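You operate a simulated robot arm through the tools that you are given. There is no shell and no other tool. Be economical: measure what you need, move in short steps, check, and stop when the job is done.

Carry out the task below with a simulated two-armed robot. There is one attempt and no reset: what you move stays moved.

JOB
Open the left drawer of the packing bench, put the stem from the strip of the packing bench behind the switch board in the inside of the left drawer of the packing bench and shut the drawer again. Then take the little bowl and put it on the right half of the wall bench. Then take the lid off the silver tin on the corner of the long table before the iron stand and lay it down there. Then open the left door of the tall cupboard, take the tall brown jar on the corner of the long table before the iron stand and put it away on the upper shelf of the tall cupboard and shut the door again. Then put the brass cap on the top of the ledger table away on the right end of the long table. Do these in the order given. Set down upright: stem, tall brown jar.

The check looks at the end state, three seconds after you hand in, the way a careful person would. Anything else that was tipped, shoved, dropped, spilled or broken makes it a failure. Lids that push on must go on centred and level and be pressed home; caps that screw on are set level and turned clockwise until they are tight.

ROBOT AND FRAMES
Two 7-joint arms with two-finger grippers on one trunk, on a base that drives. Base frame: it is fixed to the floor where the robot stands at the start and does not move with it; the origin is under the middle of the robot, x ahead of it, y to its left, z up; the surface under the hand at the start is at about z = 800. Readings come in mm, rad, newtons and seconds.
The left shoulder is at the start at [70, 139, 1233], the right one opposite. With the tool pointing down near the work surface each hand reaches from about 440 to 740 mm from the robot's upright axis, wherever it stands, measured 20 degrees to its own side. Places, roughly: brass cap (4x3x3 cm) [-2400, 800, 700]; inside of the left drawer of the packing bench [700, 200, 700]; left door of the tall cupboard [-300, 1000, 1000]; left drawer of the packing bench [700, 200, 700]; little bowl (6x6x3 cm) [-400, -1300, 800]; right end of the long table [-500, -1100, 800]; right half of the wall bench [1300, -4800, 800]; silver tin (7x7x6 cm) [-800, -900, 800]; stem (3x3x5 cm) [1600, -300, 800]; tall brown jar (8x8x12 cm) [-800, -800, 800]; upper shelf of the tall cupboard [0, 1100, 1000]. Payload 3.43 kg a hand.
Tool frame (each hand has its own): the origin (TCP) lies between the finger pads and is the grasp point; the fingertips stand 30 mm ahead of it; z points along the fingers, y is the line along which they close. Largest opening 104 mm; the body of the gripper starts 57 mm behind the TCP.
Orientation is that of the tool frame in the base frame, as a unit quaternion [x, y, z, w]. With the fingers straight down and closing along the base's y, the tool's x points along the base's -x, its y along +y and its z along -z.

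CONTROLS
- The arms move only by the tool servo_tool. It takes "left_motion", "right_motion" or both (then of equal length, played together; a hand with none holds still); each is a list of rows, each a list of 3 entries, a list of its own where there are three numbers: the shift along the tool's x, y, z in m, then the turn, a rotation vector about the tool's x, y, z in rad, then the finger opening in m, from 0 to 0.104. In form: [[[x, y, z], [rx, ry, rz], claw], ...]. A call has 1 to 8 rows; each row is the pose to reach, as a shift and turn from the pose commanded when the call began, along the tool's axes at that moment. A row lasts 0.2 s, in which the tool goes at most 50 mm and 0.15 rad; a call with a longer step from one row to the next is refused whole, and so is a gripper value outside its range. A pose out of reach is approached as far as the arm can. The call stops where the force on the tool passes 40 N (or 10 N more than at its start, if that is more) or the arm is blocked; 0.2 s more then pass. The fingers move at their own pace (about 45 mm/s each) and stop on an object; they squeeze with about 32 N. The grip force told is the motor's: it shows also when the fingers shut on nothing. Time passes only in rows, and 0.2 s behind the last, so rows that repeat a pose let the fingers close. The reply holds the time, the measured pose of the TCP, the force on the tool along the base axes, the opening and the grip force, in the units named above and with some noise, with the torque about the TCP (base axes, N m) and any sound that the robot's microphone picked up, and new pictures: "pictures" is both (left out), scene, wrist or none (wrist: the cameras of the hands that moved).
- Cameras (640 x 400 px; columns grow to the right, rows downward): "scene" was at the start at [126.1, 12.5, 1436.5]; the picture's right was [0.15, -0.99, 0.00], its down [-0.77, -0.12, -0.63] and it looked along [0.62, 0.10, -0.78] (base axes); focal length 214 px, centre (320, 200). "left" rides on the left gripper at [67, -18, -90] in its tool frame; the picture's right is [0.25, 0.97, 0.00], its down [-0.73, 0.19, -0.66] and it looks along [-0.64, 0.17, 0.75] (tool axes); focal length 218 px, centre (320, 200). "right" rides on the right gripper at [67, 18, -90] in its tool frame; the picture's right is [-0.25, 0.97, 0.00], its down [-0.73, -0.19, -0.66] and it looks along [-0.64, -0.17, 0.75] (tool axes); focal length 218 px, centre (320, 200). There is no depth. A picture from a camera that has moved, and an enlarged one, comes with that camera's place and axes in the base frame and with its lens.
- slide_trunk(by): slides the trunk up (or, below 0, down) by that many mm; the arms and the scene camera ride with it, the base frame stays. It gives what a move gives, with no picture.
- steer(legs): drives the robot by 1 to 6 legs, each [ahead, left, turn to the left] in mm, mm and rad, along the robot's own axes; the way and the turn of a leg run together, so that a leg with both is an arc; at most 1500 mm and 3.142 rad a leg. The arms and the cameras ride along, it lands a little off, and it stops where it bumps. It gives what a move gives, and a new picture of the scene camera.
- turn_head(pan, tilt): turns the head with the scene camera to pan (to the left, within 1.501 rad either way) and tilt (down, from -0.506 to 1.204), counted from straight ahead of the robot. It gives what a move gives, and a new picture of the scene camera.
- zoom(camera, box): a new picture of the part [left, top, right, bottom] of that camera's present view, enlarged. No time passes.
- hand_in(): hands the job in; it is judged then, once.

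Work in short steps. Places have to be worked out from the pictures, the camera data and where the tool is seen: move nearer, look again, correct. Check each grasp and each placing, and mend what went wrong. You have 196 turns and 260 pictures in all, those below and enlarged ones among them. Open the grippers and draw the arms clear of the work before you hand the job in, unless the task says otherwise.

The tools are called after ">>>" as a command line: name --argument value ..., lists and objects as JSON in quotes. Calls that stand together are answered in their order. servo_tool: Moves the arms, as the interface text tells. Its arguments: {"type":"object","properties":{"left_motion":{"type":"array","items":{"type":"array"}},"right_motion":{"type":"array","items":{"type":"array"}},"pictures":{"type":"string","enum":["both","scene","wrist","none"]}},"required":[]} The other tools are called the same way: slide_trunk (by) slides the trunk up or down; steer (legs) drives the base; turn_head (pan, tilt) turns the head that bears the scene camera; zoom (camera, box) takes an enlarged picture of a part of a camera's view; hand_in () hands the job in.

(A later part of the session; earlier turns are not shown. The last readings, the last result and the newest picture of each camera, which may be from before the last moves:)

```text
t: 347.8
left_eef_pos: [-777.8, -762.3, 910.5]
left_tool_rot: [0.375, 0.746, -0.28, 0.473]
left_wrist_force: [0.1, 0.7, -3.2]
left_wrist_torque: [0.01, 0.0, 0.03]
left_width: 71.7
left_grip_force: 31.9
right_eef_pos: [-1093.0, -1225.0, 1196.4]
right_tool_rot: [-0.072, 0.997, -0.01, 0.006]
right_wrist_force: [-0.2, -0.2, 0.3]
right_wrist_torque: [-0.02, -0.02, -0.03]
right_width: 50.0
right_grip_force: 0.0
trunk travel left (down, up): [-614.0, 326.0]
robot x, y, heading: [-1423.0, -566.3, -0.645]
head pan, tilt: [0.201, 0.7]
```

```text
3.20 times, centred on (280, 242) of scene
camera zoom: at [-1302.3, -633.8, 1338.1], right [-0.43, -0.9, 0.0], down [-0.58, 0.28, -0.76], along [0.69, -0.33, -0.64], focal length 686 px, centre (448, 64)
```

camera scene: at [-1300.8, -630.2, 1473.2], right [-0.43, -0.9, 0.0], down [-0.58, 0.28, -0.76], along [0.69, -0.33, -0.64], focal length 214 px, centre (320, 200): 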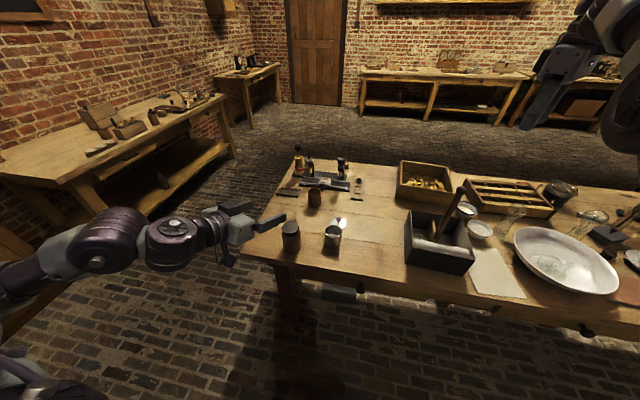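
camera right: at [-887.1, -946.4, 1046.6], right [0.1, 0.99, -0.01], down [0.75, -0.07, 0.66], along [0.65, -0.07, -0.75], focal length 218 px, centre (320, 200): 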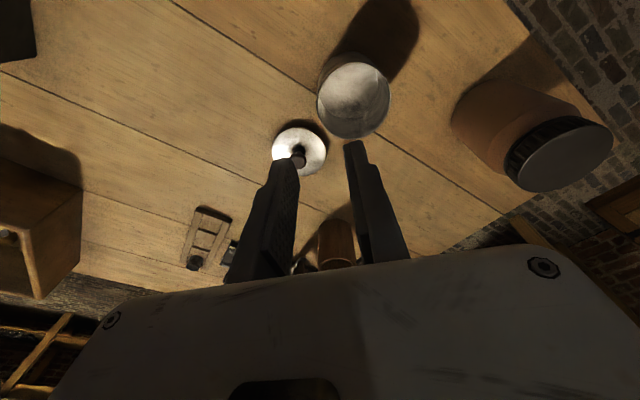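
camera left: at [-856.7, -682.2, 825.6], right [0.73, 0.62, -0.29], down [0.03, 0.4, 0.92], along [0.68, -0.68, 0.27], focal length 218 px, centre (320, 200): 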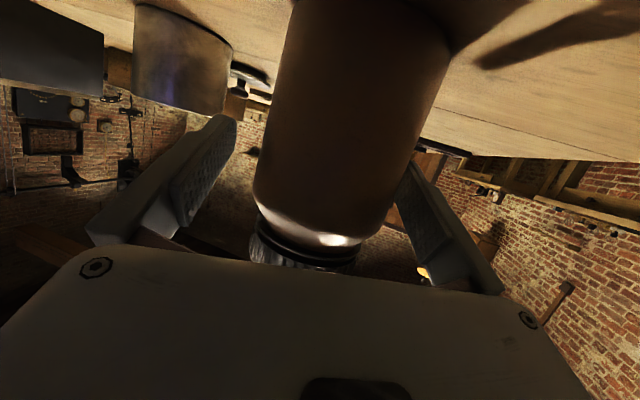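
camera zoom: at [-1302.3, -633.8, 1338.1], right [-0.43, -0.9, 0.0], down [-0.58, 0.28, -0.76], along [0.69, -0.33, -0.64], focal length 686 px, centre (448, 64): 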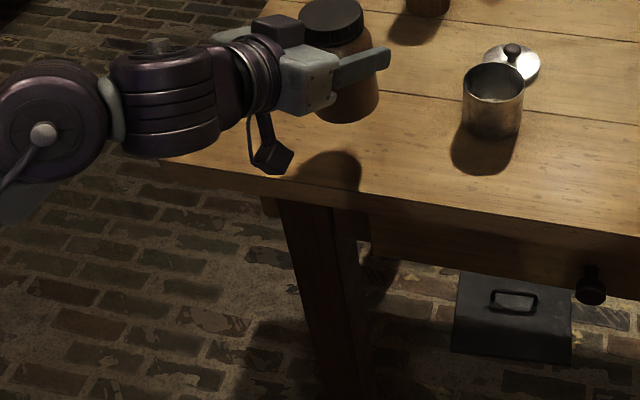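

The jar is held upright, weight about 3 N. I raise the trunk to shelf height and try to fold the right arm back and outward, so it won't meet the cupboard.

>>> slide_trunk --by 215

>>> servo_tool --right_motion '[[[0.03, -0.02, -0.02], [0, 0, 0], 0.05], [[0.06, -0.04, -0.04], [0, 0, 0], 0.05], [[0.09, -0.06, -0.06], [0, 0, 0], 0.05], [[0.12, -0.08, -0.06], [0, 0, 0], 0.05], [[0.15, -0.1, -0.06], [0, 0, 0], 0.05], [[0.18, -0.12, -0.06], [0, 0, 0], 0.05], [[0.21, -0.14, -0.06], [0, 0, 0], 0.05], [[0.24, -0.16, -0.06], [0, 0, 0], 0.05]]' --pictures "none"

```text
t: 350.1
left_eef_pos: [-778.5, -761.7, 1124.7]
left_tool_rot: [0.375, 0.747, -0.28, 0.472]
left_wrist_force: [-0.7, -0.2, -3.3]
left_wrist_torque: [0.01, 0.01, 0.01]
left_width: 71.3
left_grip_force: 32.0
right_eef_pos: [-1094.6, -1224.7, 1412.5]
right_tool_rot: [-0.072, 0.997, -0.011, 0.007]
right_wrist_force: [-0.4, 0.2, 0.1]
right_wrist_torque: [0.01, 0.01, 0.01]
right_width: 49.8
right_grip_force: 0.0
trunk travel left (down, up): [-829.0, 111.0]
robot x, y, heading: [-1421.3, -566.5, -0.645]
head pan, tilt: [0.201, 0.7]
```

```text
t: 351.9
left_eef_pos: [-780.9, -763.8, 1127.2]
left_tool_rot: [0.378, 0.745, -0.281, 0.472]
left_wrist_force: [0.0, -0.4, -3.5]
left_wrist_torque: [0.02, 0.04, 0.03]
left_width: 71.6
left_grip_force: 32.3
right_eef_pos: [-1323.2, -1337.9, 1482.2]
right_tool_rot: [-0.063, 0.995, -0.067, 0.026]
right_wrist_force: [-0.8, -0.9, -0.7]
right_wrist_torque: [0.05, -0.03, 0.0]
right_width: 49.9
right_grip_force: 0.1
right hand out of reach, approached as far as the arm can: row 1, 2, 3, 4, 5, 6, 7, 8
trunk travel left (down, up): [-829.0, 111.0]
robot x, y, heading: [-1420.4, -565.6, -0.655]
head pan, tilt: [0.201, 0.7]
```

Both arms are well placed. I drive out from the table and turn toward the cupboard, staying clear of the open door.

>>> steer --legs '[[0, 500, 0], [205, 230, 0], [0, 0, 1.58]]'

>>> turn_head --pan 0.2 --tilt 0.5

```text
t: 360.4
left_eef_pos: [-590.7, 532.2, 1125.3]
left_tool_rot: [-0.252, 0.796, 0.129, 0.534]
left_wrist_force: [0.0, -0.2, -3.0]
left_wrist_torque: [-0.04, 0.0, -0.02]
left_width: 71.3
left_grip_force: 32.1
right_eef_pos: [-31.1, -21.1, 1483.1]
right_tool_rot: [0.741, -0.668, 0.033, -0.065]
right_wrist_force: [-0.3, -0.2, 0.5]
right_wrist_torque: [-0.02, -0.02, 0.0]
right_width: 49.9
right_grip_force: 0.1
trunk travel left (down, up): [-829.0, 111.0]
robot x, y, heading: [-802.0, -106.3, 0.894]
head pan, tilt: [0.201, 0.7]
camera scene: at [-730.1, 10.6, 1553.2], right [0.89, -0.46, 0.0], down [-0.29, -0.57, -0.76], along [0.35, 0.68, -0.64], focal length 214 px, centre (320, 200)
```

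scene: 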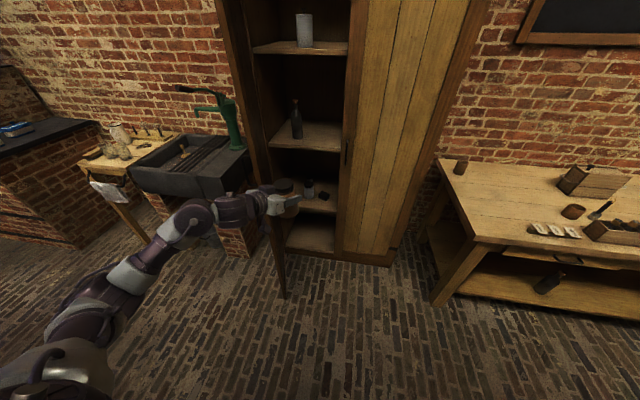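

```text
t: 361.1
left_eef_pos: [-591.6, 532.9, 1124.3]
left_tool_rot: [-0.252, 0.796, 0.129, 0.535]
left_wrist_force: [0.1, -0.1, -3.6]
left_wrist_torque: [0.03, 0.01, 0.02]
left_width: 71.3
left_grip_force: 31.9
right_eef_pos: [-31.3, -20.3, 1482.3]
right_tool_rot: [0.741, -0.667, 0.032, -0.065]
right_wrist_force: [-0.3, 0.5, -0.4]
right_wrist_torque: [0.01, 0.05, -0.01]
right_width: 50.2
right_grip_force: 0.0
trunk travel left (down, up): [-829.0, 111.0]
robot x, y, heading: [-801.9, -108.0, 0.899]
head pan, tilt: [0.201, 0.499]
camera scene: at [-727.6, 16.3, 1570.8], right [0.89, -0.46, 0.0], down [-0.22, -0.43, -0.88], along [0.4, 0.78, -0.48], focal length 214 px, centre (320, 200)
```

scene: 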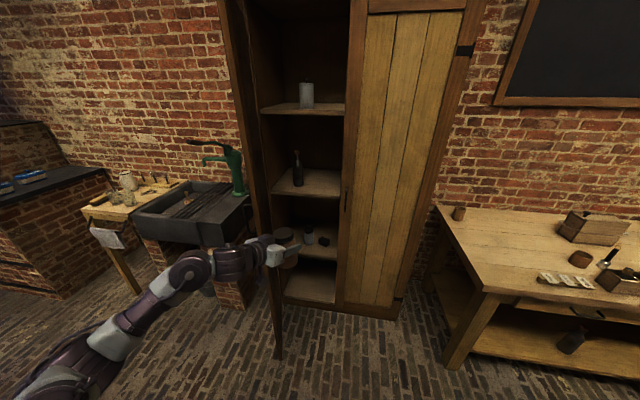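

The way in is clear: shelf top is about z 1005, with the bottle at its left. I align and drive forward partway, then look.

>>> steer --legs '[[0, -50, 0.027], [380, 0, 0]]'

>>> zoom --camera "left" --box '[0, 0, 640, 400]'

```text
t: 364.0
left_eef_pos: [-336.6, 804.7, 1127.1]
left_tool_rot: [-0.26, 0.793, 0.135, 0.534]
left_wrist_force: [0.4, -0.6, -3.3]
left_wrist_torque: [0.0, 0.02, 0.03]
left_width: 71.5
left_grip_force: 32.2
right_eef_pos: [234.9, 262.6, 1483.2]
right_tool_rot: [0.747, -0.66, 0.031, -0.066]
right_wrist_force: [0.0, 0.9, 0.1]
right_wrist_torque: [0.04, -0.02, 0.0]
right_width: 49.9
right_grip_force: 0.0
trunk travel left (down, up): [-829.0, 111.0]
robot x, y, heading: [-531.1, 159.8, 0.918]
head pan, tilt: [0.201, 0.499]
camera scene: at [-462.7, 284.6, 1571.2], right [0.9, -0.44, 0.0], down [-0.21, -0.43, -0.88], along [0.38, 0.79, -0.48], focal length 214 px, centre (320, 200)
```

scene: 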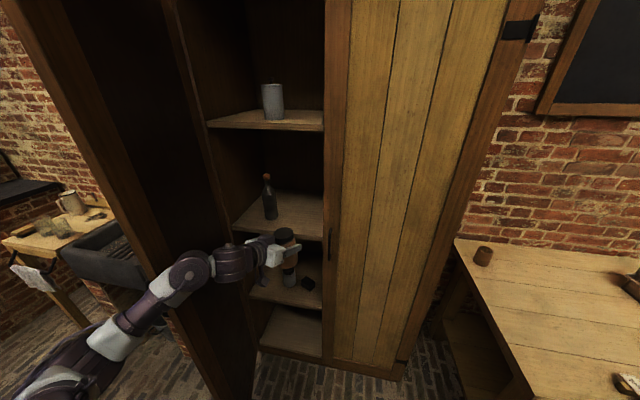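

```text
1.00 times, centred on (320, 200) of left (not enlarged: the box is as wide or as high as the picture)
camera zoom: at [-416.0, 729.0, 1100.2], right [-0.61, 0.73, -0.29], down [-0.4, 0.03, 0.92], along [0.68, 0.68, 0.27], focal length 218 px, centre (320, 200)
```

zoom: 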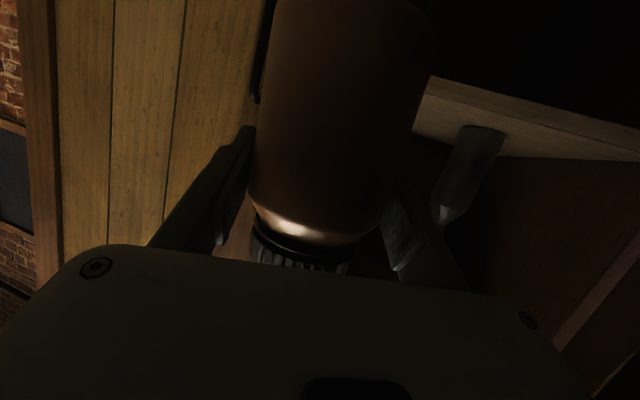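

Alignment is good, with about 50 mm clearance to the right door's edge. I drive in 200 mm and check.

>>> steer --legs '[[200, 0, 0.005]]'

>>> zoom --camera "scene" --box '[140, 100, 380, 300]'

```text
t: 365.3
left_eef_pos: [-292.7, 893.9, 1119.7]
left_tool_rot: [-0.277, 0.792, 0.143, 0.524]
left_wrist_force: [-0.1, 0.4, -3.5]
left_wrist_torque: [0.03, 0.0, -0.01]
left_width: 71.3
left_grip_force: 32.3
right_eef_pos: [301.8, 373.0, 1487.2]
right_tool_rot: [0.759, -0.646, 0.029, -0.071]
right_wrist_force: [0.0, 0.6, -0.9]
right_wrist_torque: [-0.08, 0.03, 0.05]
right_width: 50.0
right_grip_force: 0.1
trunk travel left (down, up): [-829.0, 111.0]
robot x, y, heading: [-458.5, 260.5, 0.954]
head pan, tilt: [0.201, 0.499]
stopped in leg 1: the robot was blocked; the commanded pose is now the measured one
camera scene: at [-396.4, 368.4, 1573.4], right [0.91, -0.4, 0.0], down [-0.19, -0.43, -0.88], along [0.36, 0.81, -0.47], focal length 214 px, centre (320, 200)
```

scene: 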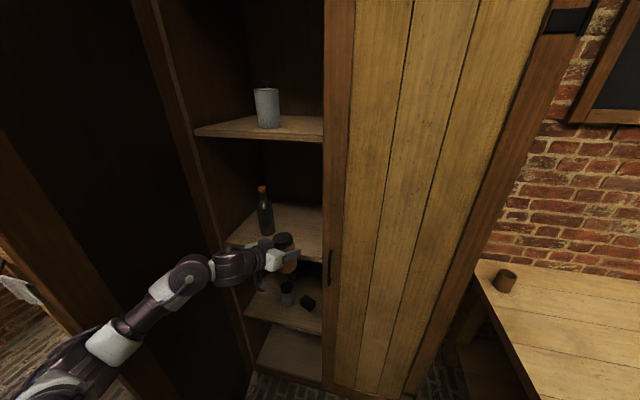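

```text
2.00 times, centred on (260, 200) of scene
camera zoom: at [-396.4, 368.4, 1573.4], right [0.91, -0.4, 0.0], down [-0.19, -0.43, -0.88], along [0.36, 0.81, -0.47], focal length 429 px, centre (440, 200)
```

zoom: 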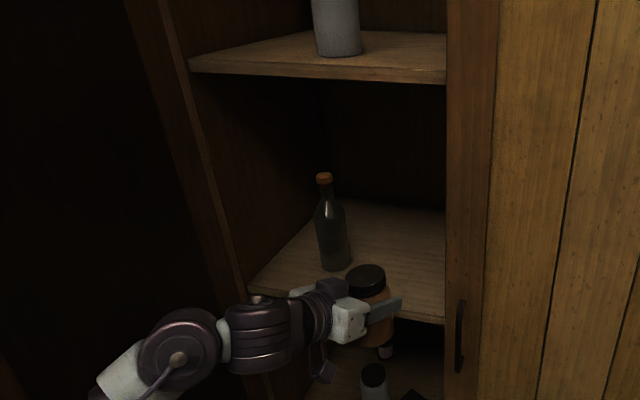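

The base is blocked, probably by the left elbow against the door, with the jar 140 mm short. I back up slightly and extend the arm instead.

>>> steer --legs '[[-15, -15, -0.03]]'

>>> servo_tool --left_motion '[[[-0.008, 0.002, 0.018], [0, 0, 0], 0.05], [[-0.016, 0.005, 0.036], [0, 0, 0], 0.05], [[-0.025, 0.008, 0.054], [0, 0, 0], 0.05], [[-0.033, 0.011, 0.072], [0, 0, 0], 0.05], [[-0.042, 0.014, 0.09], [0, 0, 0], 0.05], [[-0.05, 0.017, 0.108], [0, 0, 0], 0.05], [[-0.0585, 0.021, 0.127], [0, 0, 0], 0.05]]' --pictures "scene"

```text
t: 366.1
left_eef_pos: [-266.5, 869.7, 1122.4]
left_tool_rot: [-0.263, 0.795, 0.134, 0.529]
left_wrist_force: [-1.7, 0.9, -3.6]
left_wrist_torque: [0.0, 0.01, -0.01]
left_width: 71.5
left_grip_force: 31.9
right_eef_pos: [305.6, 325.5, 1489.0]
right_tool_rot: [0.748, -0.659, 0.031, -0.071]
right_wrist_force: [-0.4, -0.3, 0.0]
right_wrist_torque: [0.0, 0.03, 0.0]
right_width: 50.0
right_grip_force: 0.1
trunk travel left (down, up): [-829.0, 111.0]
robot x, y, heading: [-450.8, 239.6, 0.911]
head pan, tilt: [0.201, 0.499]
camera scene: at [-392.3, 347.6, 1573.4], right [0.9, -0.44, 0.0], down [-0.2, -0.42, -0.88], along [0.39, 0.8, -0.47], focal length 214 px, centre (320, 200)
```

scene: 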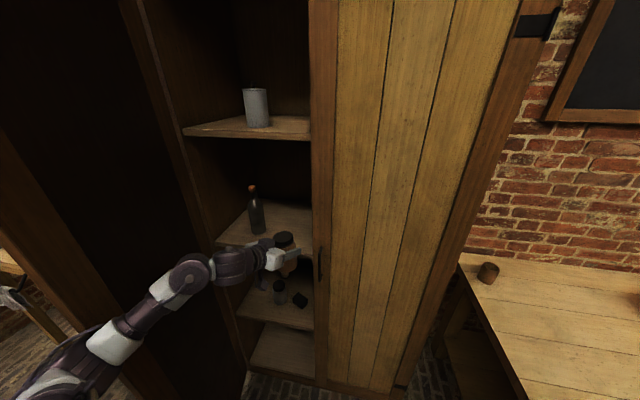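

```text
t: 367.9
left_eef_pos: [-378.7, 1034.3, 1122.1]
left_tool_rot: [-0.339, 0.765, 0.184, 0.516]
left_wrist_force: [-4.3, 2.4, -3.0]
left_wrist_torque: [-0.09, -0.05, -0.23]
left_width: 71.6
left_grip_force: 31.8
right_eef_pos: [200.7, 486.4, 1500.2]
right_tool_rot: [0.805, -0.587, 0.032, -0.077]
right_wrist_force: [-1.6, 2.3, 0.0]
right_wrist_torque: [-0.19, -0.19, -0.04]
right_width: 50.3
right_grip_force: 0.1
trunk travel left (down, up): [-829.0, 111.0]
robot x, y, heading: [-509.9, 260.2, 1.099]
head pan, tilt: [0.201, 0.499]
stopped in row 7 (left hand): the arm was blocked; the commanded pose is now the measured one
camera scene: at [-488.4, 379.7, 1574.3], right [0.96, -0.27, 0.02], down [-0.11, -0.45, -0.88], along [0.25, 0.85, -0.47], focal length 214 px, centre (320, 200)
```

scene: 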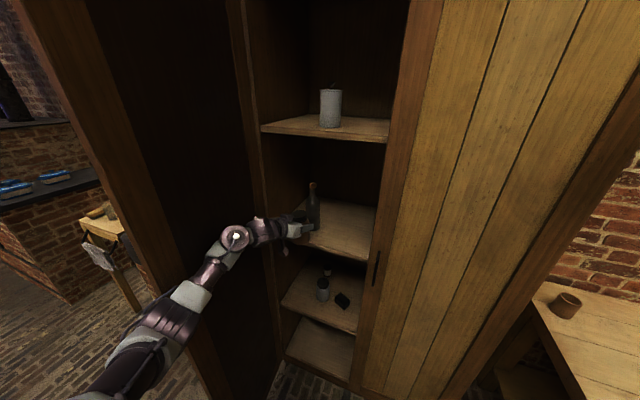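

The base was pushed and twisted: the door's edge is in the way of my left elbow. I back straight out, then will enter from farther right with the robot turned slightly left, so the elbow clears the door.

>>> steer --legs '[[-250, 0, 0]]'

```text
t: 369.7
left_eef_pos: [-443.8, 821.8, 1107.1]
left_tool_rot: [-0.328, 0.777, 0.171, 0.51]
left_wrist_force: [1.1, 0.5, -3.6]
left_wrist_torque: [0.0, 0.01, -0.01]
left_width: 71.6
left_grip_force: 32.0
right_eef_pos: [125.0, 266.6, 1478.5]
right_tool_rot: [0.797, -0.6, 0.028, -0.064]
right_wrist_force: [0.7, 0.4, -0.8]
right_wrist_torque: [-0.04, 0.01, -0.02]
right_width: 49.9
right_grip_force: 0.0
trunk travel left (down, up): [-829.0, 111.0]
robot x, y, heading: [-621.6, 43.2, 1.071]
head pan, tilt: [0.201, 0.499]
camera scene: at [-565.8, 179.7, 1570.2], right [0.96, -0.29, 0.0], down [-0.14, -0.46, -0.88], along [0.26, 0.84, -0.48], focal length 214 px, centre (320, 200)
```

scene: 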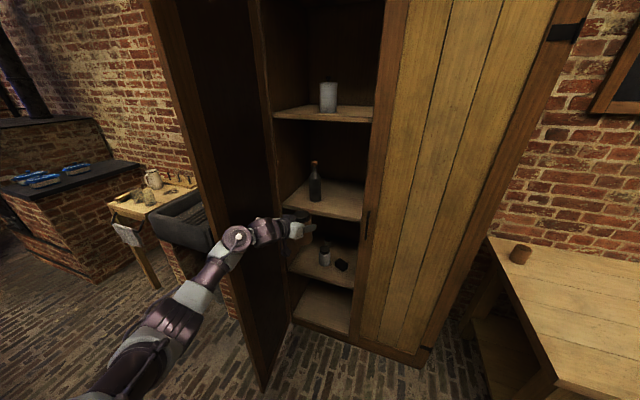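

I shift right and turn left a little, to line up a straight entry.

>>> steer --legs '[[49, -217, 0], [0, 0, 0.155]]'

>>> turn_head --pan 0.1 --tilt 0.55

```text
t: 372.1
left_eef_pos: [-354.1, 775.5, 1112.0]
left_tool_rot: [-0.388, 0.747, 0.212, 0.496]
left_wrist_force: [-0.2, -0.1, -2.4]
left_wrist_torque: [-0.03, 0.03, 0.0]
left_width: 71.4
left_grip_force: 32.3
right_eef_pos: [294.4, 318.0, 1480.9]
right_tool_rot: [0.843, -0.534, 0.021, -0.068]
right_wrist_force: [-0.1, -0.3, 1.1]
right_wrist_torque: [0.02, -0.01, -0.02]
right_width: 50.1
right_grip_force: 0.2
trunk travel left (down, up): [-829.0, 111.0]
robot x, y, heading: [-406.5, -17.6, 1.232]
head pan, tilt: [0.201, 0.499]
camera scene: at [-373.2, 120.0, 1571.0], right [0.99, -0.14, 0.0], down [-0.07, -0.47, -0.88], along [0.12, 0.87, -0.48], focal length 214 px, centre (320, 200)
```

scene: 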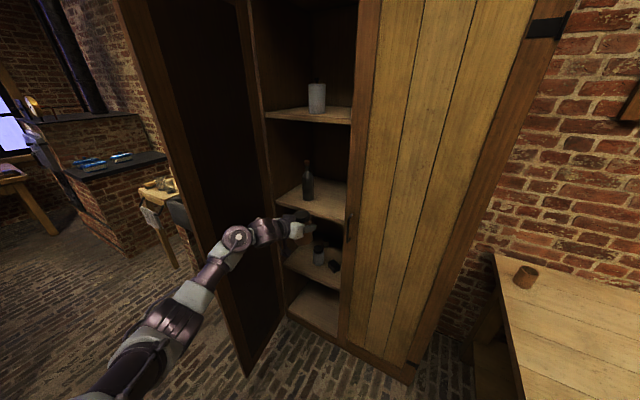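

```text
t: 372.8
left_eef_pos: [-356.8, 775.7, 1107.8]
left_tool_rot: [-0.389, 0.748, 0.212, 0.495]
left_wrist_force: [0.7, -0.6, -2.9]
left_wrist_torque: [0.0, 0.03, 0.0]
left_width: 71.6
left_grip_force: 31.8
right_eef_pos: [294.4, 318.3, 1480.7]
right_tool_rot: [0.843, -0.533, 0.022, -0.068]
right_wrist_force: [0.4, -0.6, 0.8]
right_wrist_torque: [0.0, -0.02, 0.02]
right_width: 49.9
right_grip_force: 0.0
trunk travel left (down, up): [-829.0, 111.0]
robot x, y, heading: [-404.9, -15.3, 1.235]
head pan, tilt: [0.099, 0.55]
camera scene: at [-365.6, 118.3, 1566.3], right [0.97, -0.24, 0.0], down [-0.12, -0.51, -0.85], along [0.2, 0.83, -0.52], focal length 214 px, centre (320, 200)
```

scene: 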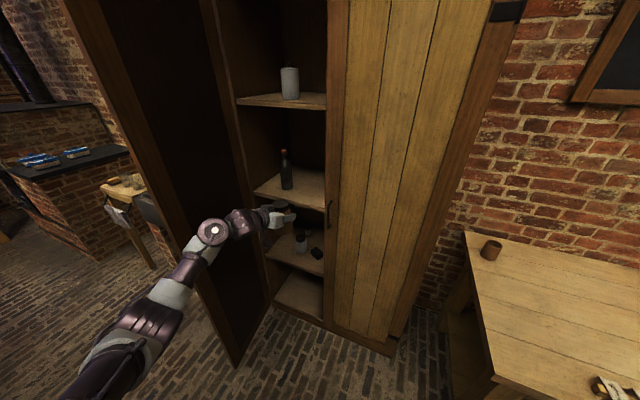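

Lined up: jar at s≈-770, straight in front of the opening. I drive in along the cupboard's depth direction.

>>> steer --legs '[[191, -61, 0]]'

>>> zoom --camera "left" --box '[0, 0, 640, 400]'

```text
t: 374.4
left_eef_pos: [-237.7, 934.9, 1113.2]
left_tool_rot: [-0.388, 0.746, 0.213, 0.498]
left_wrist_force: [0.4, -0.4, -3.7]
left_wrist_torque: [-0.02, -0.03, 0.01]
left_width: 71.6
left_grip_force: 32.0
right_eef_pos: [411.2, 477.8, 1483.5]
right_tool_rot: [0.843, -0.533, 0.022, -0.07]
right_wrist_force: [0.0, -0.5, 0.5]
right_wrist_torque: [0.04, -0.04, 0.03]
right_width: 50.0
right_grip_force: 0.0
trunk travel left (down, up): [-829.0, 111.0]
robot x, y, heading: [-282.9, 144.7, 1.234]
head pan, tilt: [0.099, 0.55]
camera scene: at [-248.2, 276.8, 1566.8], right [0.97, -0.23, 0.0], down [-0.12, -0.51, -0.85], along [0.2, 0.83, -0.52], focal length 214 px, centre (320, 200)
```

scene: 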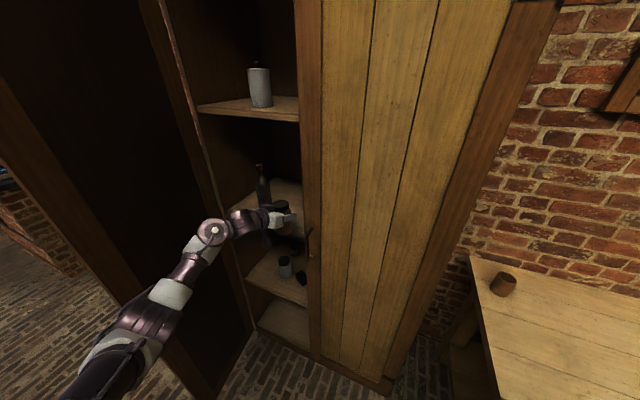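

```text
1.00 times, centred on (320, 200) of left (not enlarged: the box is as wide or as high as the picture)
camera zoom: at [-288.6, 837.9, 1088.4], right [-0.82, 0.49, -0.29], down [-0.38, -0.08, 0.92], along [0.43, 0.87, 0.25], focal length 218 px, centre (320, 200)
```

zoom: 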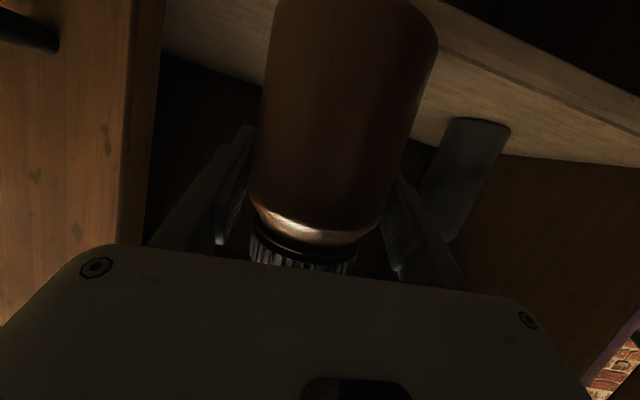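

There's good clearance on both sides. Another 110 mm.

>>> steer --legs '[[105, -34, 0]]'

>>> zoom --camera "scene" --box '[120, 100, 360, 260]'

```text
t: 375.6
left_eef_pos: [-171.0, 1024.5, 1111.8]
left_tool_rot: [-0.388, 0.746, 0.213, 0.497]
left_wrist_force: [0.3, 0.3, -3.1]
left_wrist_torque: [-0.02, 0.02, -0.01]
left_width: 71.4
left_grip_force: 32.3
right_eef_pos: [479.0, 566.3, 1484.4]
right_tool_rot: [0.843, -0.533, 0.023, -0.07]
right_wrist_force: [-0.4, 0.1, 1.1]
right_wrist_torque: [0.03, -0.02, -0.02]
right_width: 50.2
right_grip_force: 0.1
trunk travel left (down, up): [-829.0, 111.0]
robot x, y, heading: [-213.6, 230.2, 1.233]
head pan, tilt: [0.099, 0.55]
camera scene: at [-181.2, 365.6, 1566.9], right [0.97, -0.23, 0.0], down [-0.12, -0.51, -0.85], along [0.2, 0.83, -0.52], focal length 214 px, centre (320, 200)
```

scene: 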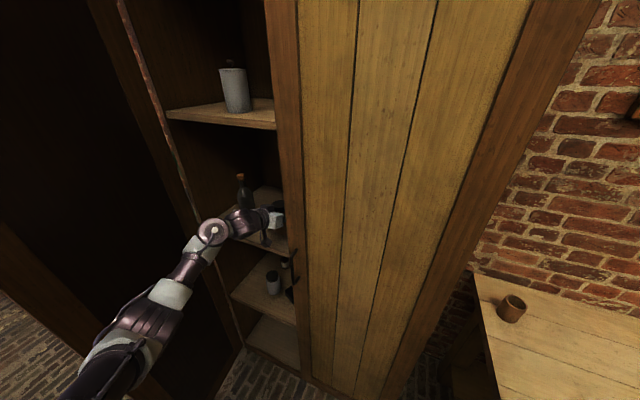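

```text
2.50 times, centred on (240, 180) of scene
camera zoom: at [-181.2, 365.6, 1566.9], right [0.97, -0.23, 0.0], down [-0.12, -0.51, -0.85], along [0.2, 0.83, -0.52], focal length 536 px, centre (520, 250)
```

zoom: 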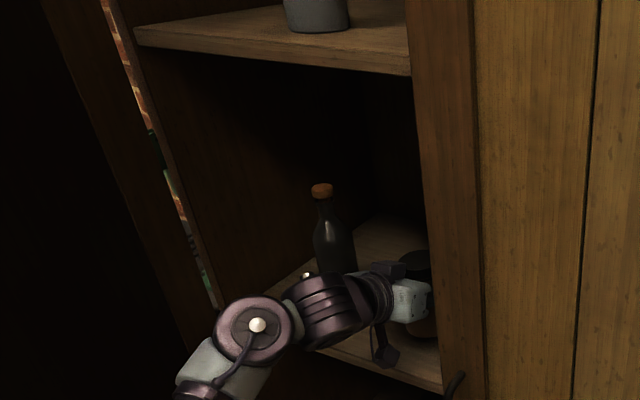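

The jar is over the shelf at p≈390, well behind the front edge. I lower with the trunk until it touches.

>>> slide_trunk --by -28

>>> slide_trunk --by -6

```text
t: 376.3
left_eef_pos: [-168.7, 1025.2, 1088.4]
left_tool_rot: [-0.387, 0.744, 0.216, 0.499]
left_wrist_force: [-1.1, 3.3, 22.9]
left_wrist_torque: [0.68, 0.62, 0.1]
left_width: 71.8
left_grip_force: 32.1
right_eef_pos: [481.4, 566.2, 1455.2]
right_tool_rot: [0.844, -0.532, 0.022, -0.069]
right_wrist_force: [0.4, -0.1, 0.4]
right_wrist_torque: [-0.09, -0.01, 0.01]
right_width: 50.0
right_grip_force: 0.0
trunk travel left (down, up): [-801.0, 139.0]
robot x, y, heading: [-216.0, 229.5, 1.234]
head pan, tilt: [0.099, 0.55]
```

```text
t: 376.8
left_eef_pos: [-168.3, 1024.1, 1079.6]
left_tool_rot: [-0.387, 0.747, 0.214, 0.497]
left_wrist_force: [-1.4, 2.4, 19.5]
left_wrist_torque: [0.57, 0.51, 0.07]
left_width: 70.9
left_grip_force: 31.9
right_eef_pos: [480.1, 564.9, 1450.0]
right_tool_rot: [0.843, -0.533, 0.022, -0.07]
right_wrist_force: [-0.2, -0.1, 0.6]
right_wrist_torque: [-0.03, 0.04, -0.03]
right_width: 50.2
right_grip_force: 0.0
trunk travel left (down, up): [-795.0, 145.0]
robot x, y, heading: [-216.8, 234.3, 1.232]
head pan, tilt: [0.099, 0.55]
```

The jar stands on the shelf, with about 20 N support. I open the fingers and check before backing out.

>>> servo_tool --left_motion '[[[-0.002, 0, 0], [0, 0, 0], 0.075], [[-0.002, 0, 0], [0, 0, 0], 0.085], [[-0.002, 0, 0], [0, 0, 0], 0.095], [[-0.002, 0, 0], [0, 0, 0], 0.104], [[-0.002, 0, 0], [0, 0, 0], 0.104]]' --pictures "wrist"

```text
t: 378.0
left_eef_pos: [-168.1, 1027.0, 1079.1]
left_tool_rot: [-0.388, 0.747, 0.213, 0.496]
left_wrist_force: [0.6, -0.3, 0.7]
left_wrist_torque: [-0.01, -0.02, 0.01]
left_width: 104.0
left_grip_force: 0.1
right_eef_pos: [481.0, 568.0, 1449.0]
right_tool_rot: [0.844, -0.532, 0.022, -0.069]
right_wrist_force: [-0.8, -0.9, 1.0]
right_wrist_torque: [-0.01, 0.03, -0.01]
right_width: 50.3
right_grip_force: 0.0
trunk travel left (down, up): [-795.0, 145.0]
robot x, y, heading: [-218.9, 229.7, 1.236]
head pan, tilt: [0.099, 0.55]
camera left: at [-218.9, 929.6, 1055.2], right [-0.82, 0.49, -0.29], down [-0.38, -0.08, 0.92], along [0.43, 0.87, 0.25], focal length 218 px, centre (320, 200)
```

left: 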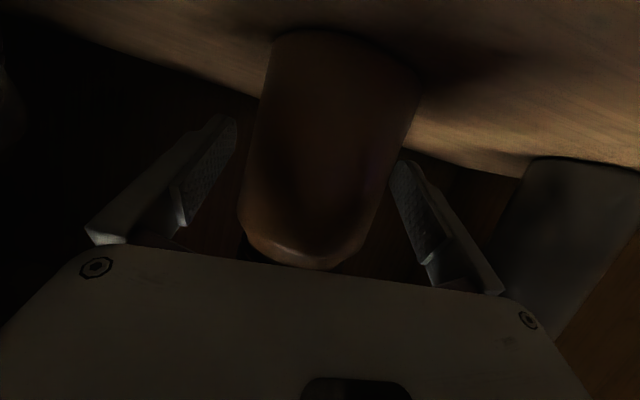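

The jar stands free and the fingers are clear. I back straight out along the fingers' direction.

>>> steer --legs '[[-188, 69, 0], [-170, 50, 0]]'

>>> zoom --camera "scene" --box '[160, 60, 400, 260]'

```text
t: 380.7
left_eef_pos: [-395.0, 733.0, 1076.0]
left_tool_rot: [-0.387, 0.748, 0.211, 0.495]
left_wrist_force: [0.0, 1.0, -0.9]
left_wrist_torque: [0.01, 0.02, -0.01]
left_width: 104.1
left_grip_force: 0.1
right_eef_pos: [253.7, 273.6, 1445.5]
right_tool_rot: [0.842, -0.534, 0.021, -0.066]
right_wrist_force: [0.5, -0.9, 0.1]
right_wrist_torque: [-0.05, 0.03, -0.03]
right_width: 50.1
right_grip_force: 0.0
trunk travel left (down, up): [-795.0, 145.0]
robot x, y, heading: [-446.0, -64.1, 1.233]
head pan, tilt: [0.099, 0.55]
camera scene: at [-406.0, 75.6, 1531.8], right [0.97, -0.24, 0.0], down [-0.13, -0.51, -0.85], along [0.2, 0.83, -0.53], focal length 214 px, centre (320, 200)
```

scene: 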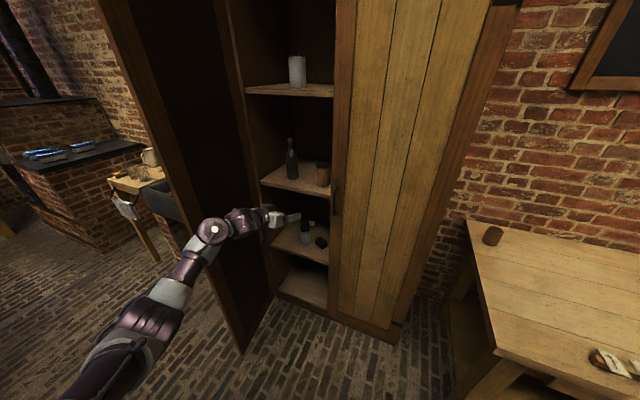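

```text
2.00 times, centred on (280, 160) of scene
camera zoom: at [-406.0, 75.6, 1531.8], right [0.97, -0.24, 0.0], down [-0.13, -0.51, -0.85], along [0.2, 0.83, -0.53], focal length 429 px, centre (400, 280)
```

zoom: 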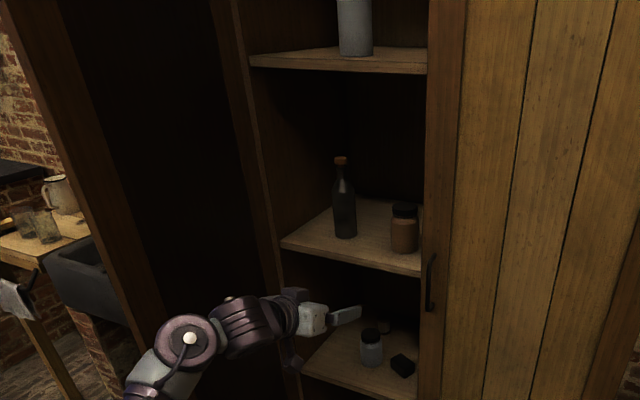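

The jar stands upright on the upper shelf. To shut the door I bring the left hand, fingers closed, around to the door's outer side: back, turn square, then left past the door's edge.

>>> steer --legs '[[-203, 301, 0], [0, 0, -0.307], [-90, 0, 0], [0, 430, 0]]'

>>> servo_tool --left_motion '[[[0, 0, 0], [0, 0, 0], 0.05], [[0, 0, 0], [0, 0, 0], 0.0], [[0, 0, 0], [0, 0, 0], 0.0]]' --pictures "none"

>>> turn_head --pan 0.1 --tilt 0.6

```text
t: 387.0
left_eef_pos: [-914.1, 773.7, 1078.5]
left_tool_rot: [-0.266, 0.799, 0.133, 0.523]
left_wrist_force: [-0.1, 0.2, -0.6]
left_wrist_torque: [0.02, 0.03, 0.01]
left_width: 104.0
left_grip_force: 0.2
right_eef_pos: [-439.4, 136.0, 1445.8]
right_tool_rot: [0.749, -0.659, 0.032, -0.063]
right_wrist_force: [-0.2, -0.2, -0.8]
right_wrist_torque: [0.03, 0.01, -0.01]
right_width: 49.9
right_grip_force: 0.0
trunk travel left (down, up): [-795.0, 145.0]
robot x, y, heading: [-1208.9, 33.1, 0.918]
head pan, tilt: [0.099, 0.55]
camera scene: at [-1128.2, 150.4, 1532.4], right [0.85, -0.52, 0.0], down [-0.28, -0.44, -0.85], along [0.45, 0.73, -0.52], focal length 214 px, centre (320, 200)
```

scene: 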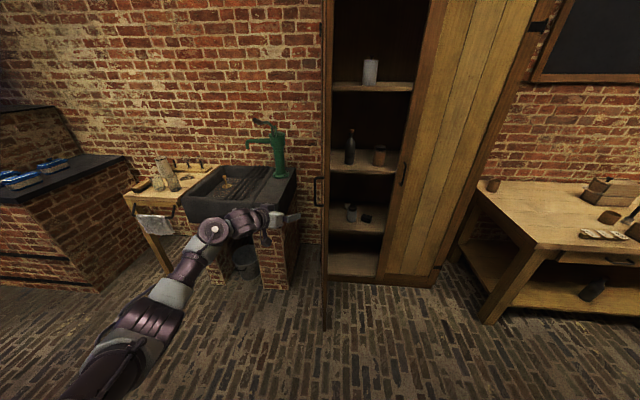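

```text
t: 387.8
left_eef_pos: [-916.3, 773.8, 1077.2]
left_tool_rot: [-0.267, 0.799, 0.132, 0.523]
left_wrist_force: [1.1, 0.3, 0.0]
left_wrist_torque: [-0.04, 0.0, 0.0]
left_width: 34.9
left_grip_force: 0.1
right_eef_pos: [-440.5, 138.1, 1448.4]
right_tool_rot: [0.748, -0.659, 0.033, -0.064]
right_wrist_force: [0.0, 0.1, 0.1]
right_wrist_torque: [-0.01, -0.02, -0.03]
right_width: 50.2
right_grip_force: 0.1
trunk travel left (down, up): [-795.0, 145.0]
robot x, y, heading: [-1205.3, 31.4, 0.918]
head pan, tilt: [0.099, 0.55]
```

```text
t: 388.5
left_eef_pos: [-915.3, 773.8, 1078.3]
left_tool_rot: [-0.267, 0.798, 0.133, 0.523]
left_wrist_force: [-0.6, 0.1, 0.0]
left_wrist_torque: [-0.04, 0.0, 0.02]
left_width: 0.2
left_grip_force: 20.5
right_eef_pos: [-440.2, 137.6, 1446.7]
right_tool_rot: [0.749, -0.658, 0.034, -0.064]
right_wrist_force: [-0.4, 0.4, -0.3]
right_wrist_torque: [0.02, 0.01, -0.02]
right_width: 49.9
right_grip_force: 0.1
trunk travel left (down, up): [-795.0, 145.0]
robot x, y, heading: [-1208.6, 33.2, 0.919]
head pan, tilt: [0.099, 0.6]
camera scene: at [-1130.6, 150.3, 1527.9], right [0.85, -0.52, 0.0], down [-0.3, -0.48, -0.83], along [0.43, 0.7, -0.56], focal length 214 px, centre (320, 200)
```

scene: 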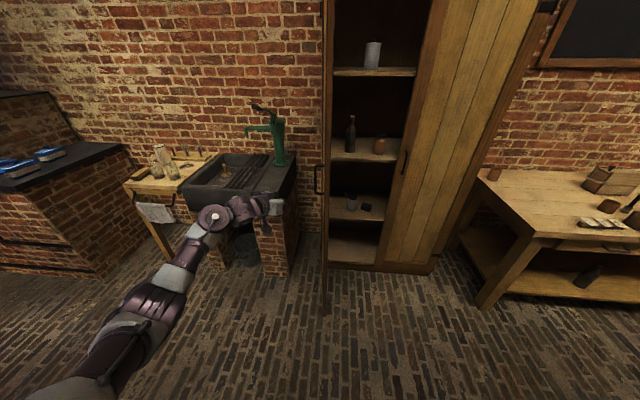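

The hand is now on the door's outer side. I move forward alongside it, then push it closed in an arc with small base moves.

>>> steer --legs '[[205, 0, 0], [5, -75, 0], [25, -117, 0]]'

```text
t: 391.5
left_eef_pos: [-623.5, 840.4, 1078.0]
left_tool_rot: [-0.265, 0.799, 0.131, 0.523]
left_wrist_force: [1.0, -0.2, -0.2]
left_wrist_torque: [0.03, -0.01, 0.04]
left_width: 0.2
left_grip_force: 32.0
right_eef_pos: [-151.4, 201.9, 1448.8]
right_tool_rot: [0.748, -0.66, 0.033, -0.063]
right_wrist_force: [0.3, -0.1, 0.9]
right_wrist_torque: [0.0, -0.01, 0.0]
right_width: 49.9
right_grip_force: 0.1
trunk travel left (down, up): [-795.0, 145.0]
robot x, y, heading: [-917.4, 101.8, 0.919]
head pan, tilt: [0.099, 0.6]
camera scene: at [-840.5, 217.4, 1527.9], right [0.85, -0.53, 0.0], down [-0.3, -0.48, -0.82], along [0.44, 0.7, -0.57], focal length 214 px, centre (320, 200)
```

scene: 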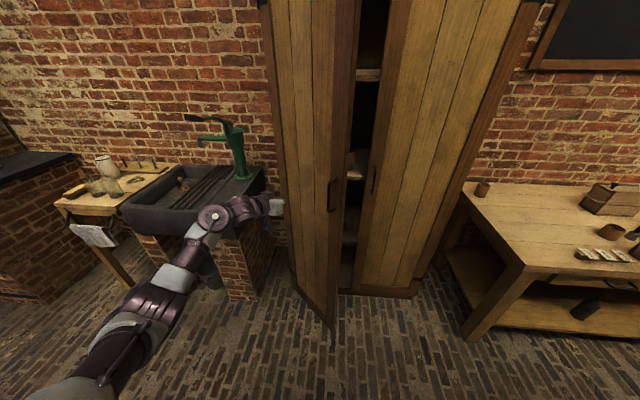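

The door is swinging shut. I continue the arc.

>>> steer --legs '[[64, -97, 0], [93, -76, 0]]'

```text
t: 393.6
left_eef_pos: [-390.1, 855.5, 1079.0]
left_tool_rot: [-0.264, 0.799, 0.13, 0.524]
left_wrist_force: [1.4, -0.4, 0.4]
left_wrist_torque: [-0.02, 0.0, -0.01]
left_width: 0.1
left_grip_force: 32.3
right_eef_pos: [80.7, 214.6, 1449.8]
right_tool_rot: [0.747, -0.661, 0.033, -0.064]
right_wrist_force: [0.2, 0.2, -0.6]
right_wrist_torque: [0.01, 0.03, 0.03]
right_width: 50.0
right_grip_force: 0.0
trunk travel left (down, up): [-795.0, 145.0]
robot x, y, heading: [-679.8, 118.5, 0.913]
head pan, tilt: [0.099, 0.6]
camera scene: at [-608.6, 231.4, 1528.1], right [0.85, -0.53, 0.0], down [-0.3, -0.48, -0.83], along [0.44, 0.7, -0.56], focal length 214 px, centre (320, 200)
```

scene: 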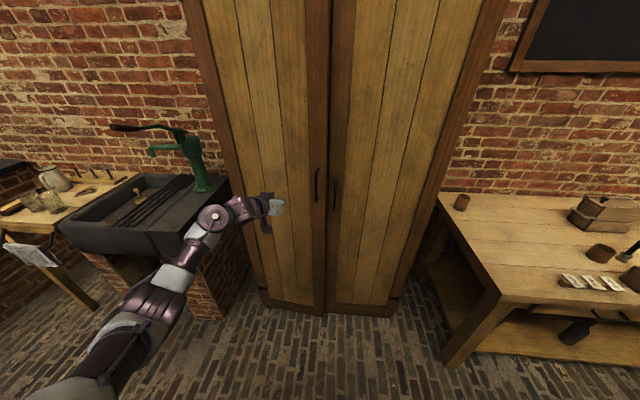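

Nearly shut. I push straight forward until it resists.

>>> steer --legs '[[100, -25, 0], [60, 0, 0]]'

>>> zoom --camera "scene" --box '[160, 0, 480, 330]'

```text
t: 395.4
left_eef_pos: [-279.0, 956.9, 1080.4]
left_tool_rot: [-0.255, 0.803, 0.13, 0.523]
left_wrist_force: [-4.8, -5.7, 1.2]
left_wrist_torque: [0.04, -0.05, 0.0]
left_width: 0.0
left_grip_force: 31.6
right_eef_pos: [193.9, 321.2, 1447.7]
right_tool_rot: [0.749, -0.659, 0.033, -0.063]
right_wrist_force: [-0.2, -0.2, -0.7]
right_wrist_torque: [0.0, 0.03, -0.02]
right_width: 50.0
right_grip_force: 0.0
trunk travel left (down, up): [-795.0, 145.0]
robot x, y, heading: [-572.1, 221.4, 0.917]
head pan, tilt: [0.099, 0.6]
stopped in leg 2: the force on the tool passed its limit at 214 N (the readings are from after the stop); the commanded pose is now the measured one
camera scene: at [-495.8, 336.2, 1528.1], right [0.85, -0.53, 0.0], down [-0.3, -0.48, -0.83], along [0.44, 0.7, -0.56], focal length 214 px, centre (320, 200)
```

scene: 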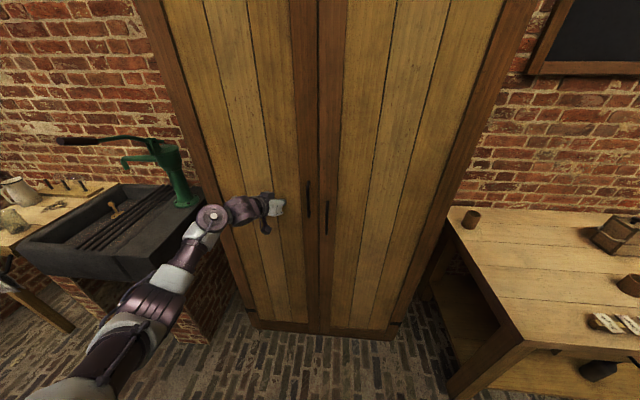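

```text
1.21 times, centred on (320, 165) of scene
camera zoom: at [-495.8, 336.2, 1528.1], right [0.85, -0.53, 0.0], down [-0.3, -0.48, -0.83], along [0.44, 0.7, -0.56], focal length 260 px, centre (320, 242)
```

zoom: 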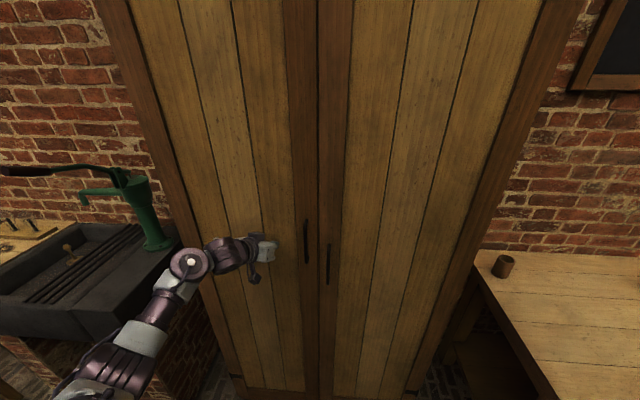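

The door is shut. Now the brass cap: I back away from the door and look toward the ledger table.

>>> steer --legs '[[-300, 0, 0]]'

>>> turn_head --pan 1.4 --tilt 0.4

```text
t: 397.4
left_eef_pos: [-465.3, 722.3, 1078.4]
left_tool_rot: [-0.262, 0.802, 0.133, 0.52]
left_wrist_force: [0.3, -0.3, 0.0]
left_wrist_torque: [-0.02, -0.01, 0.01]
left_width: 0.0
left_grip_force: 31.9
right_eef_pos: [14.9, 93.0, 1445.3]
right_tool_rot: [0.751, -0.657, 0.033, -0.062]
right_wrist_force: [0.7, -0.3, 0.5]
right_wrist_torque: [-0.01, 0.02, 0.0]
right_width: 49.8
right_grip_force: 0.1
trunk travel left (down, up): [-795.0, 145.0]
robot x, y, heading: [-750.9, -16.8, 0.922]
head pan, tilt: [0.099, 0.6]
camera scene: at [-675.6, 102.0, 1527.6], right [0.85, -0.52, 0.0], down [-0.29, -0.48, -0.82], along [0.43, 0.7, -0.57], focal length 214 px, centre (320, 200)
```

scene: 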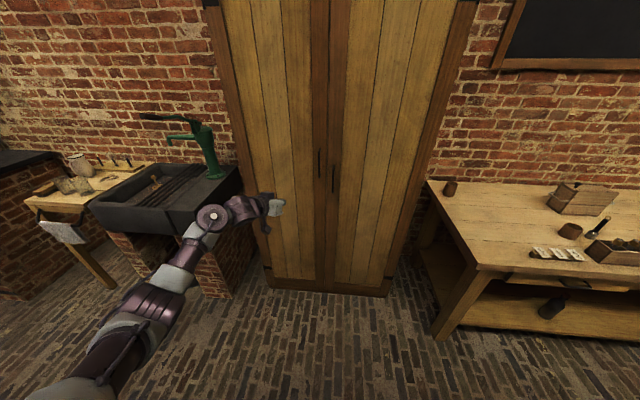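

```text
t: 398.9
left_eef_pos: [-467.2, 720.9, 1079.3]
left_tool_rot: [-0.26, 0.802, 0.133, 0.521]
left_wrist_force: [0.0, 0.4, -0.3]
left_wrist_torque: [-0.03, -0.01, 0.01]
left_width: 0.1
left_grip_force: 32.6
right_eef_pos: [11.7, 91.3, 1446.1]
right_tool_rot: [0.75, -0.657, 0.033, -0.063]
right_wrist_force: [-0.1, 0.1, -0.4]
right_wrist_torque: [0.01, 0.02, 0.01]
right_width: 50.1
right_grip_force: 0.1
trunk travel left (down, up): [-795.0, 145.0]
robot x, y, heading: [-754.1, -18.5, 0.922]
head pan, tilt: [1.4, 0.4]
camera scene: at [-786.6, 92.0, 1546.1], right [0.73, 0.68, 0.0], down [0.27, -0.28, -0.92], along [-0.63, 0.67, -0.39], focal length 214 px, centre (320, 200)
```

scene: 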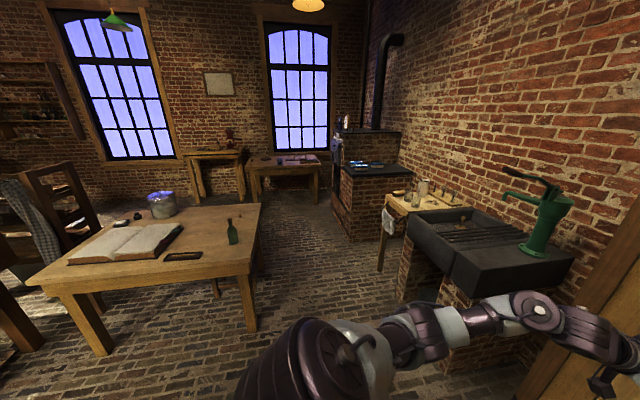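

The ledger table with the book is on the left. I zoom in to find the brass cap.

>>> zoom --camera "scene" --box '[60, 180, 280, 290]'

```text
2.91 times, centred on (170, 235) of scene
camera zoom: at [-786.6, 92.0, 1546.1], right [0.73, 0.68, 0.0], down [0.27, -0.28, -0.92], along [-0.63, 0.67, -0.39], focal length 624 px, centre (756, 98)
```

zoom: 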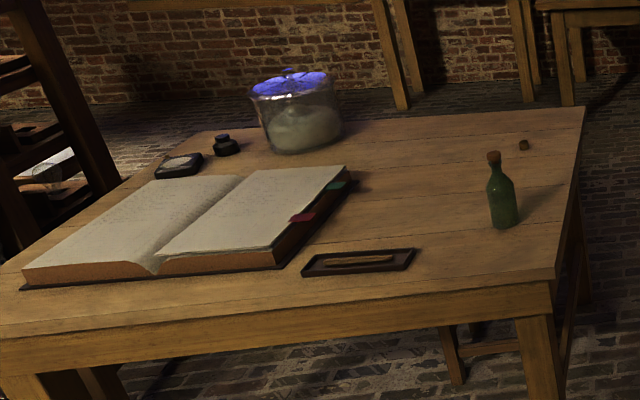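

The little brass cap is near the ledger table's far right corner at about [-2385,807]. I turn around here in the open and drive into the aisle beside that table, to approach with the right hand.

>>> steer --legs '[[0, 0, 3.138], [-150, -800, 0], [-169, -750, 0]]'

>>> turn_head --pan -0.3 --tilt 0.7

```text
t: 414.1
left_eef_pos: [-2052.9, 461.2, 1078.8]
left_tool_rot: [0.805, 0.248, -0.524, 0.125]
left_wrist_force: [0.5, 0.2, 0.0]
left_wrist_torque: [0.0, 0.03, 0.0]
left_width: 0.0
left_grip_force: 31.5
right_eef_pos: [-2513.5, 1105.3, 1445.9]
right_tool_rot: [0.667, 0.742, -0.061, -0.035]
right_wrist_force: [-0.2, 0.1, 0.1]
right_wrist_torque: [0.01, -0.03, 0.01]
right_width: 49.8
right_grip_force: 0.0
trunk travel left (down, up): [-795.0, 145.0]
robot x, y, heading: [-1740.5, 1195.3, -2.246]
head pan, tilt: [1.4, 0.4]
camera scene: at [-1712.0, 1082.6, 1546.1], right [-0.75, -0.66, 0.0], down [-0.26, 0.29, -0.92], along [0.61, -0.69, -0.39], focal length 214 px, centre (320, 200)
```

scene: 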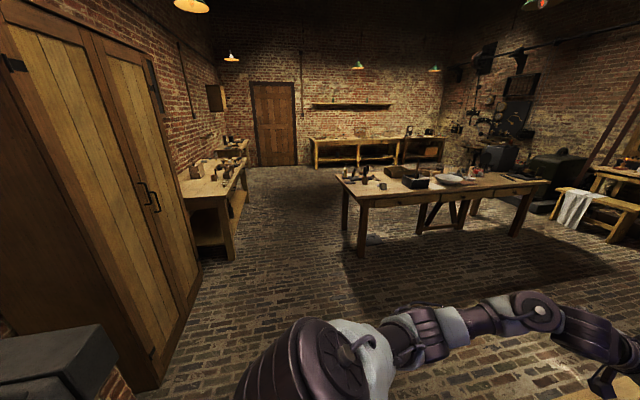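

```text
t: 415.9
left_eef_pos: [-2051.8, 461.9, 1077.6]
left_tool_rot: [0.806, 0.247, -0.524, 0.124]
left_wrist_force: [0.1, -0.8, -0.6]
left_wrist_torque: [-0.03, 0.02, 0.02]
left_width: 0.3
left_grip_force: 31.9
right_eef_pos: [-2512.6, 1105.7, 1445.5]
right_tool_rot: [0.667, 0.742, -0.063, -0.034]
right_wrist_force: [-0.1, 0.5, -0.1]
right_wrist_torque: [0.03, 0.01, -0.01]
right_width: 49.9
right_grip_force: 0.1
trunk travel left (down, up): [-795.0, 145.0]
robot x, y, heading: [-1743.1, 1190.9, -2.243]
head pan, tilt: [-0.3, 0.7]
camera scene: at [-1844.2, 1105.1, 1519.3], right [-0.56, 0.83, 0.0], down [0.53, 0.36, -0.76], along [-0.63, -0.43, -0.64], focal length 214 px, centre (320, 200)
```

scene: 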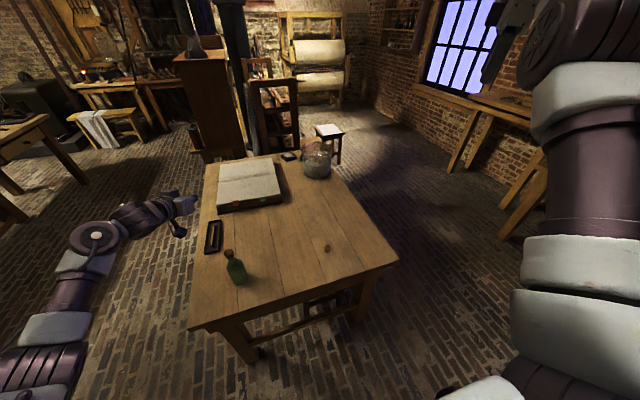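

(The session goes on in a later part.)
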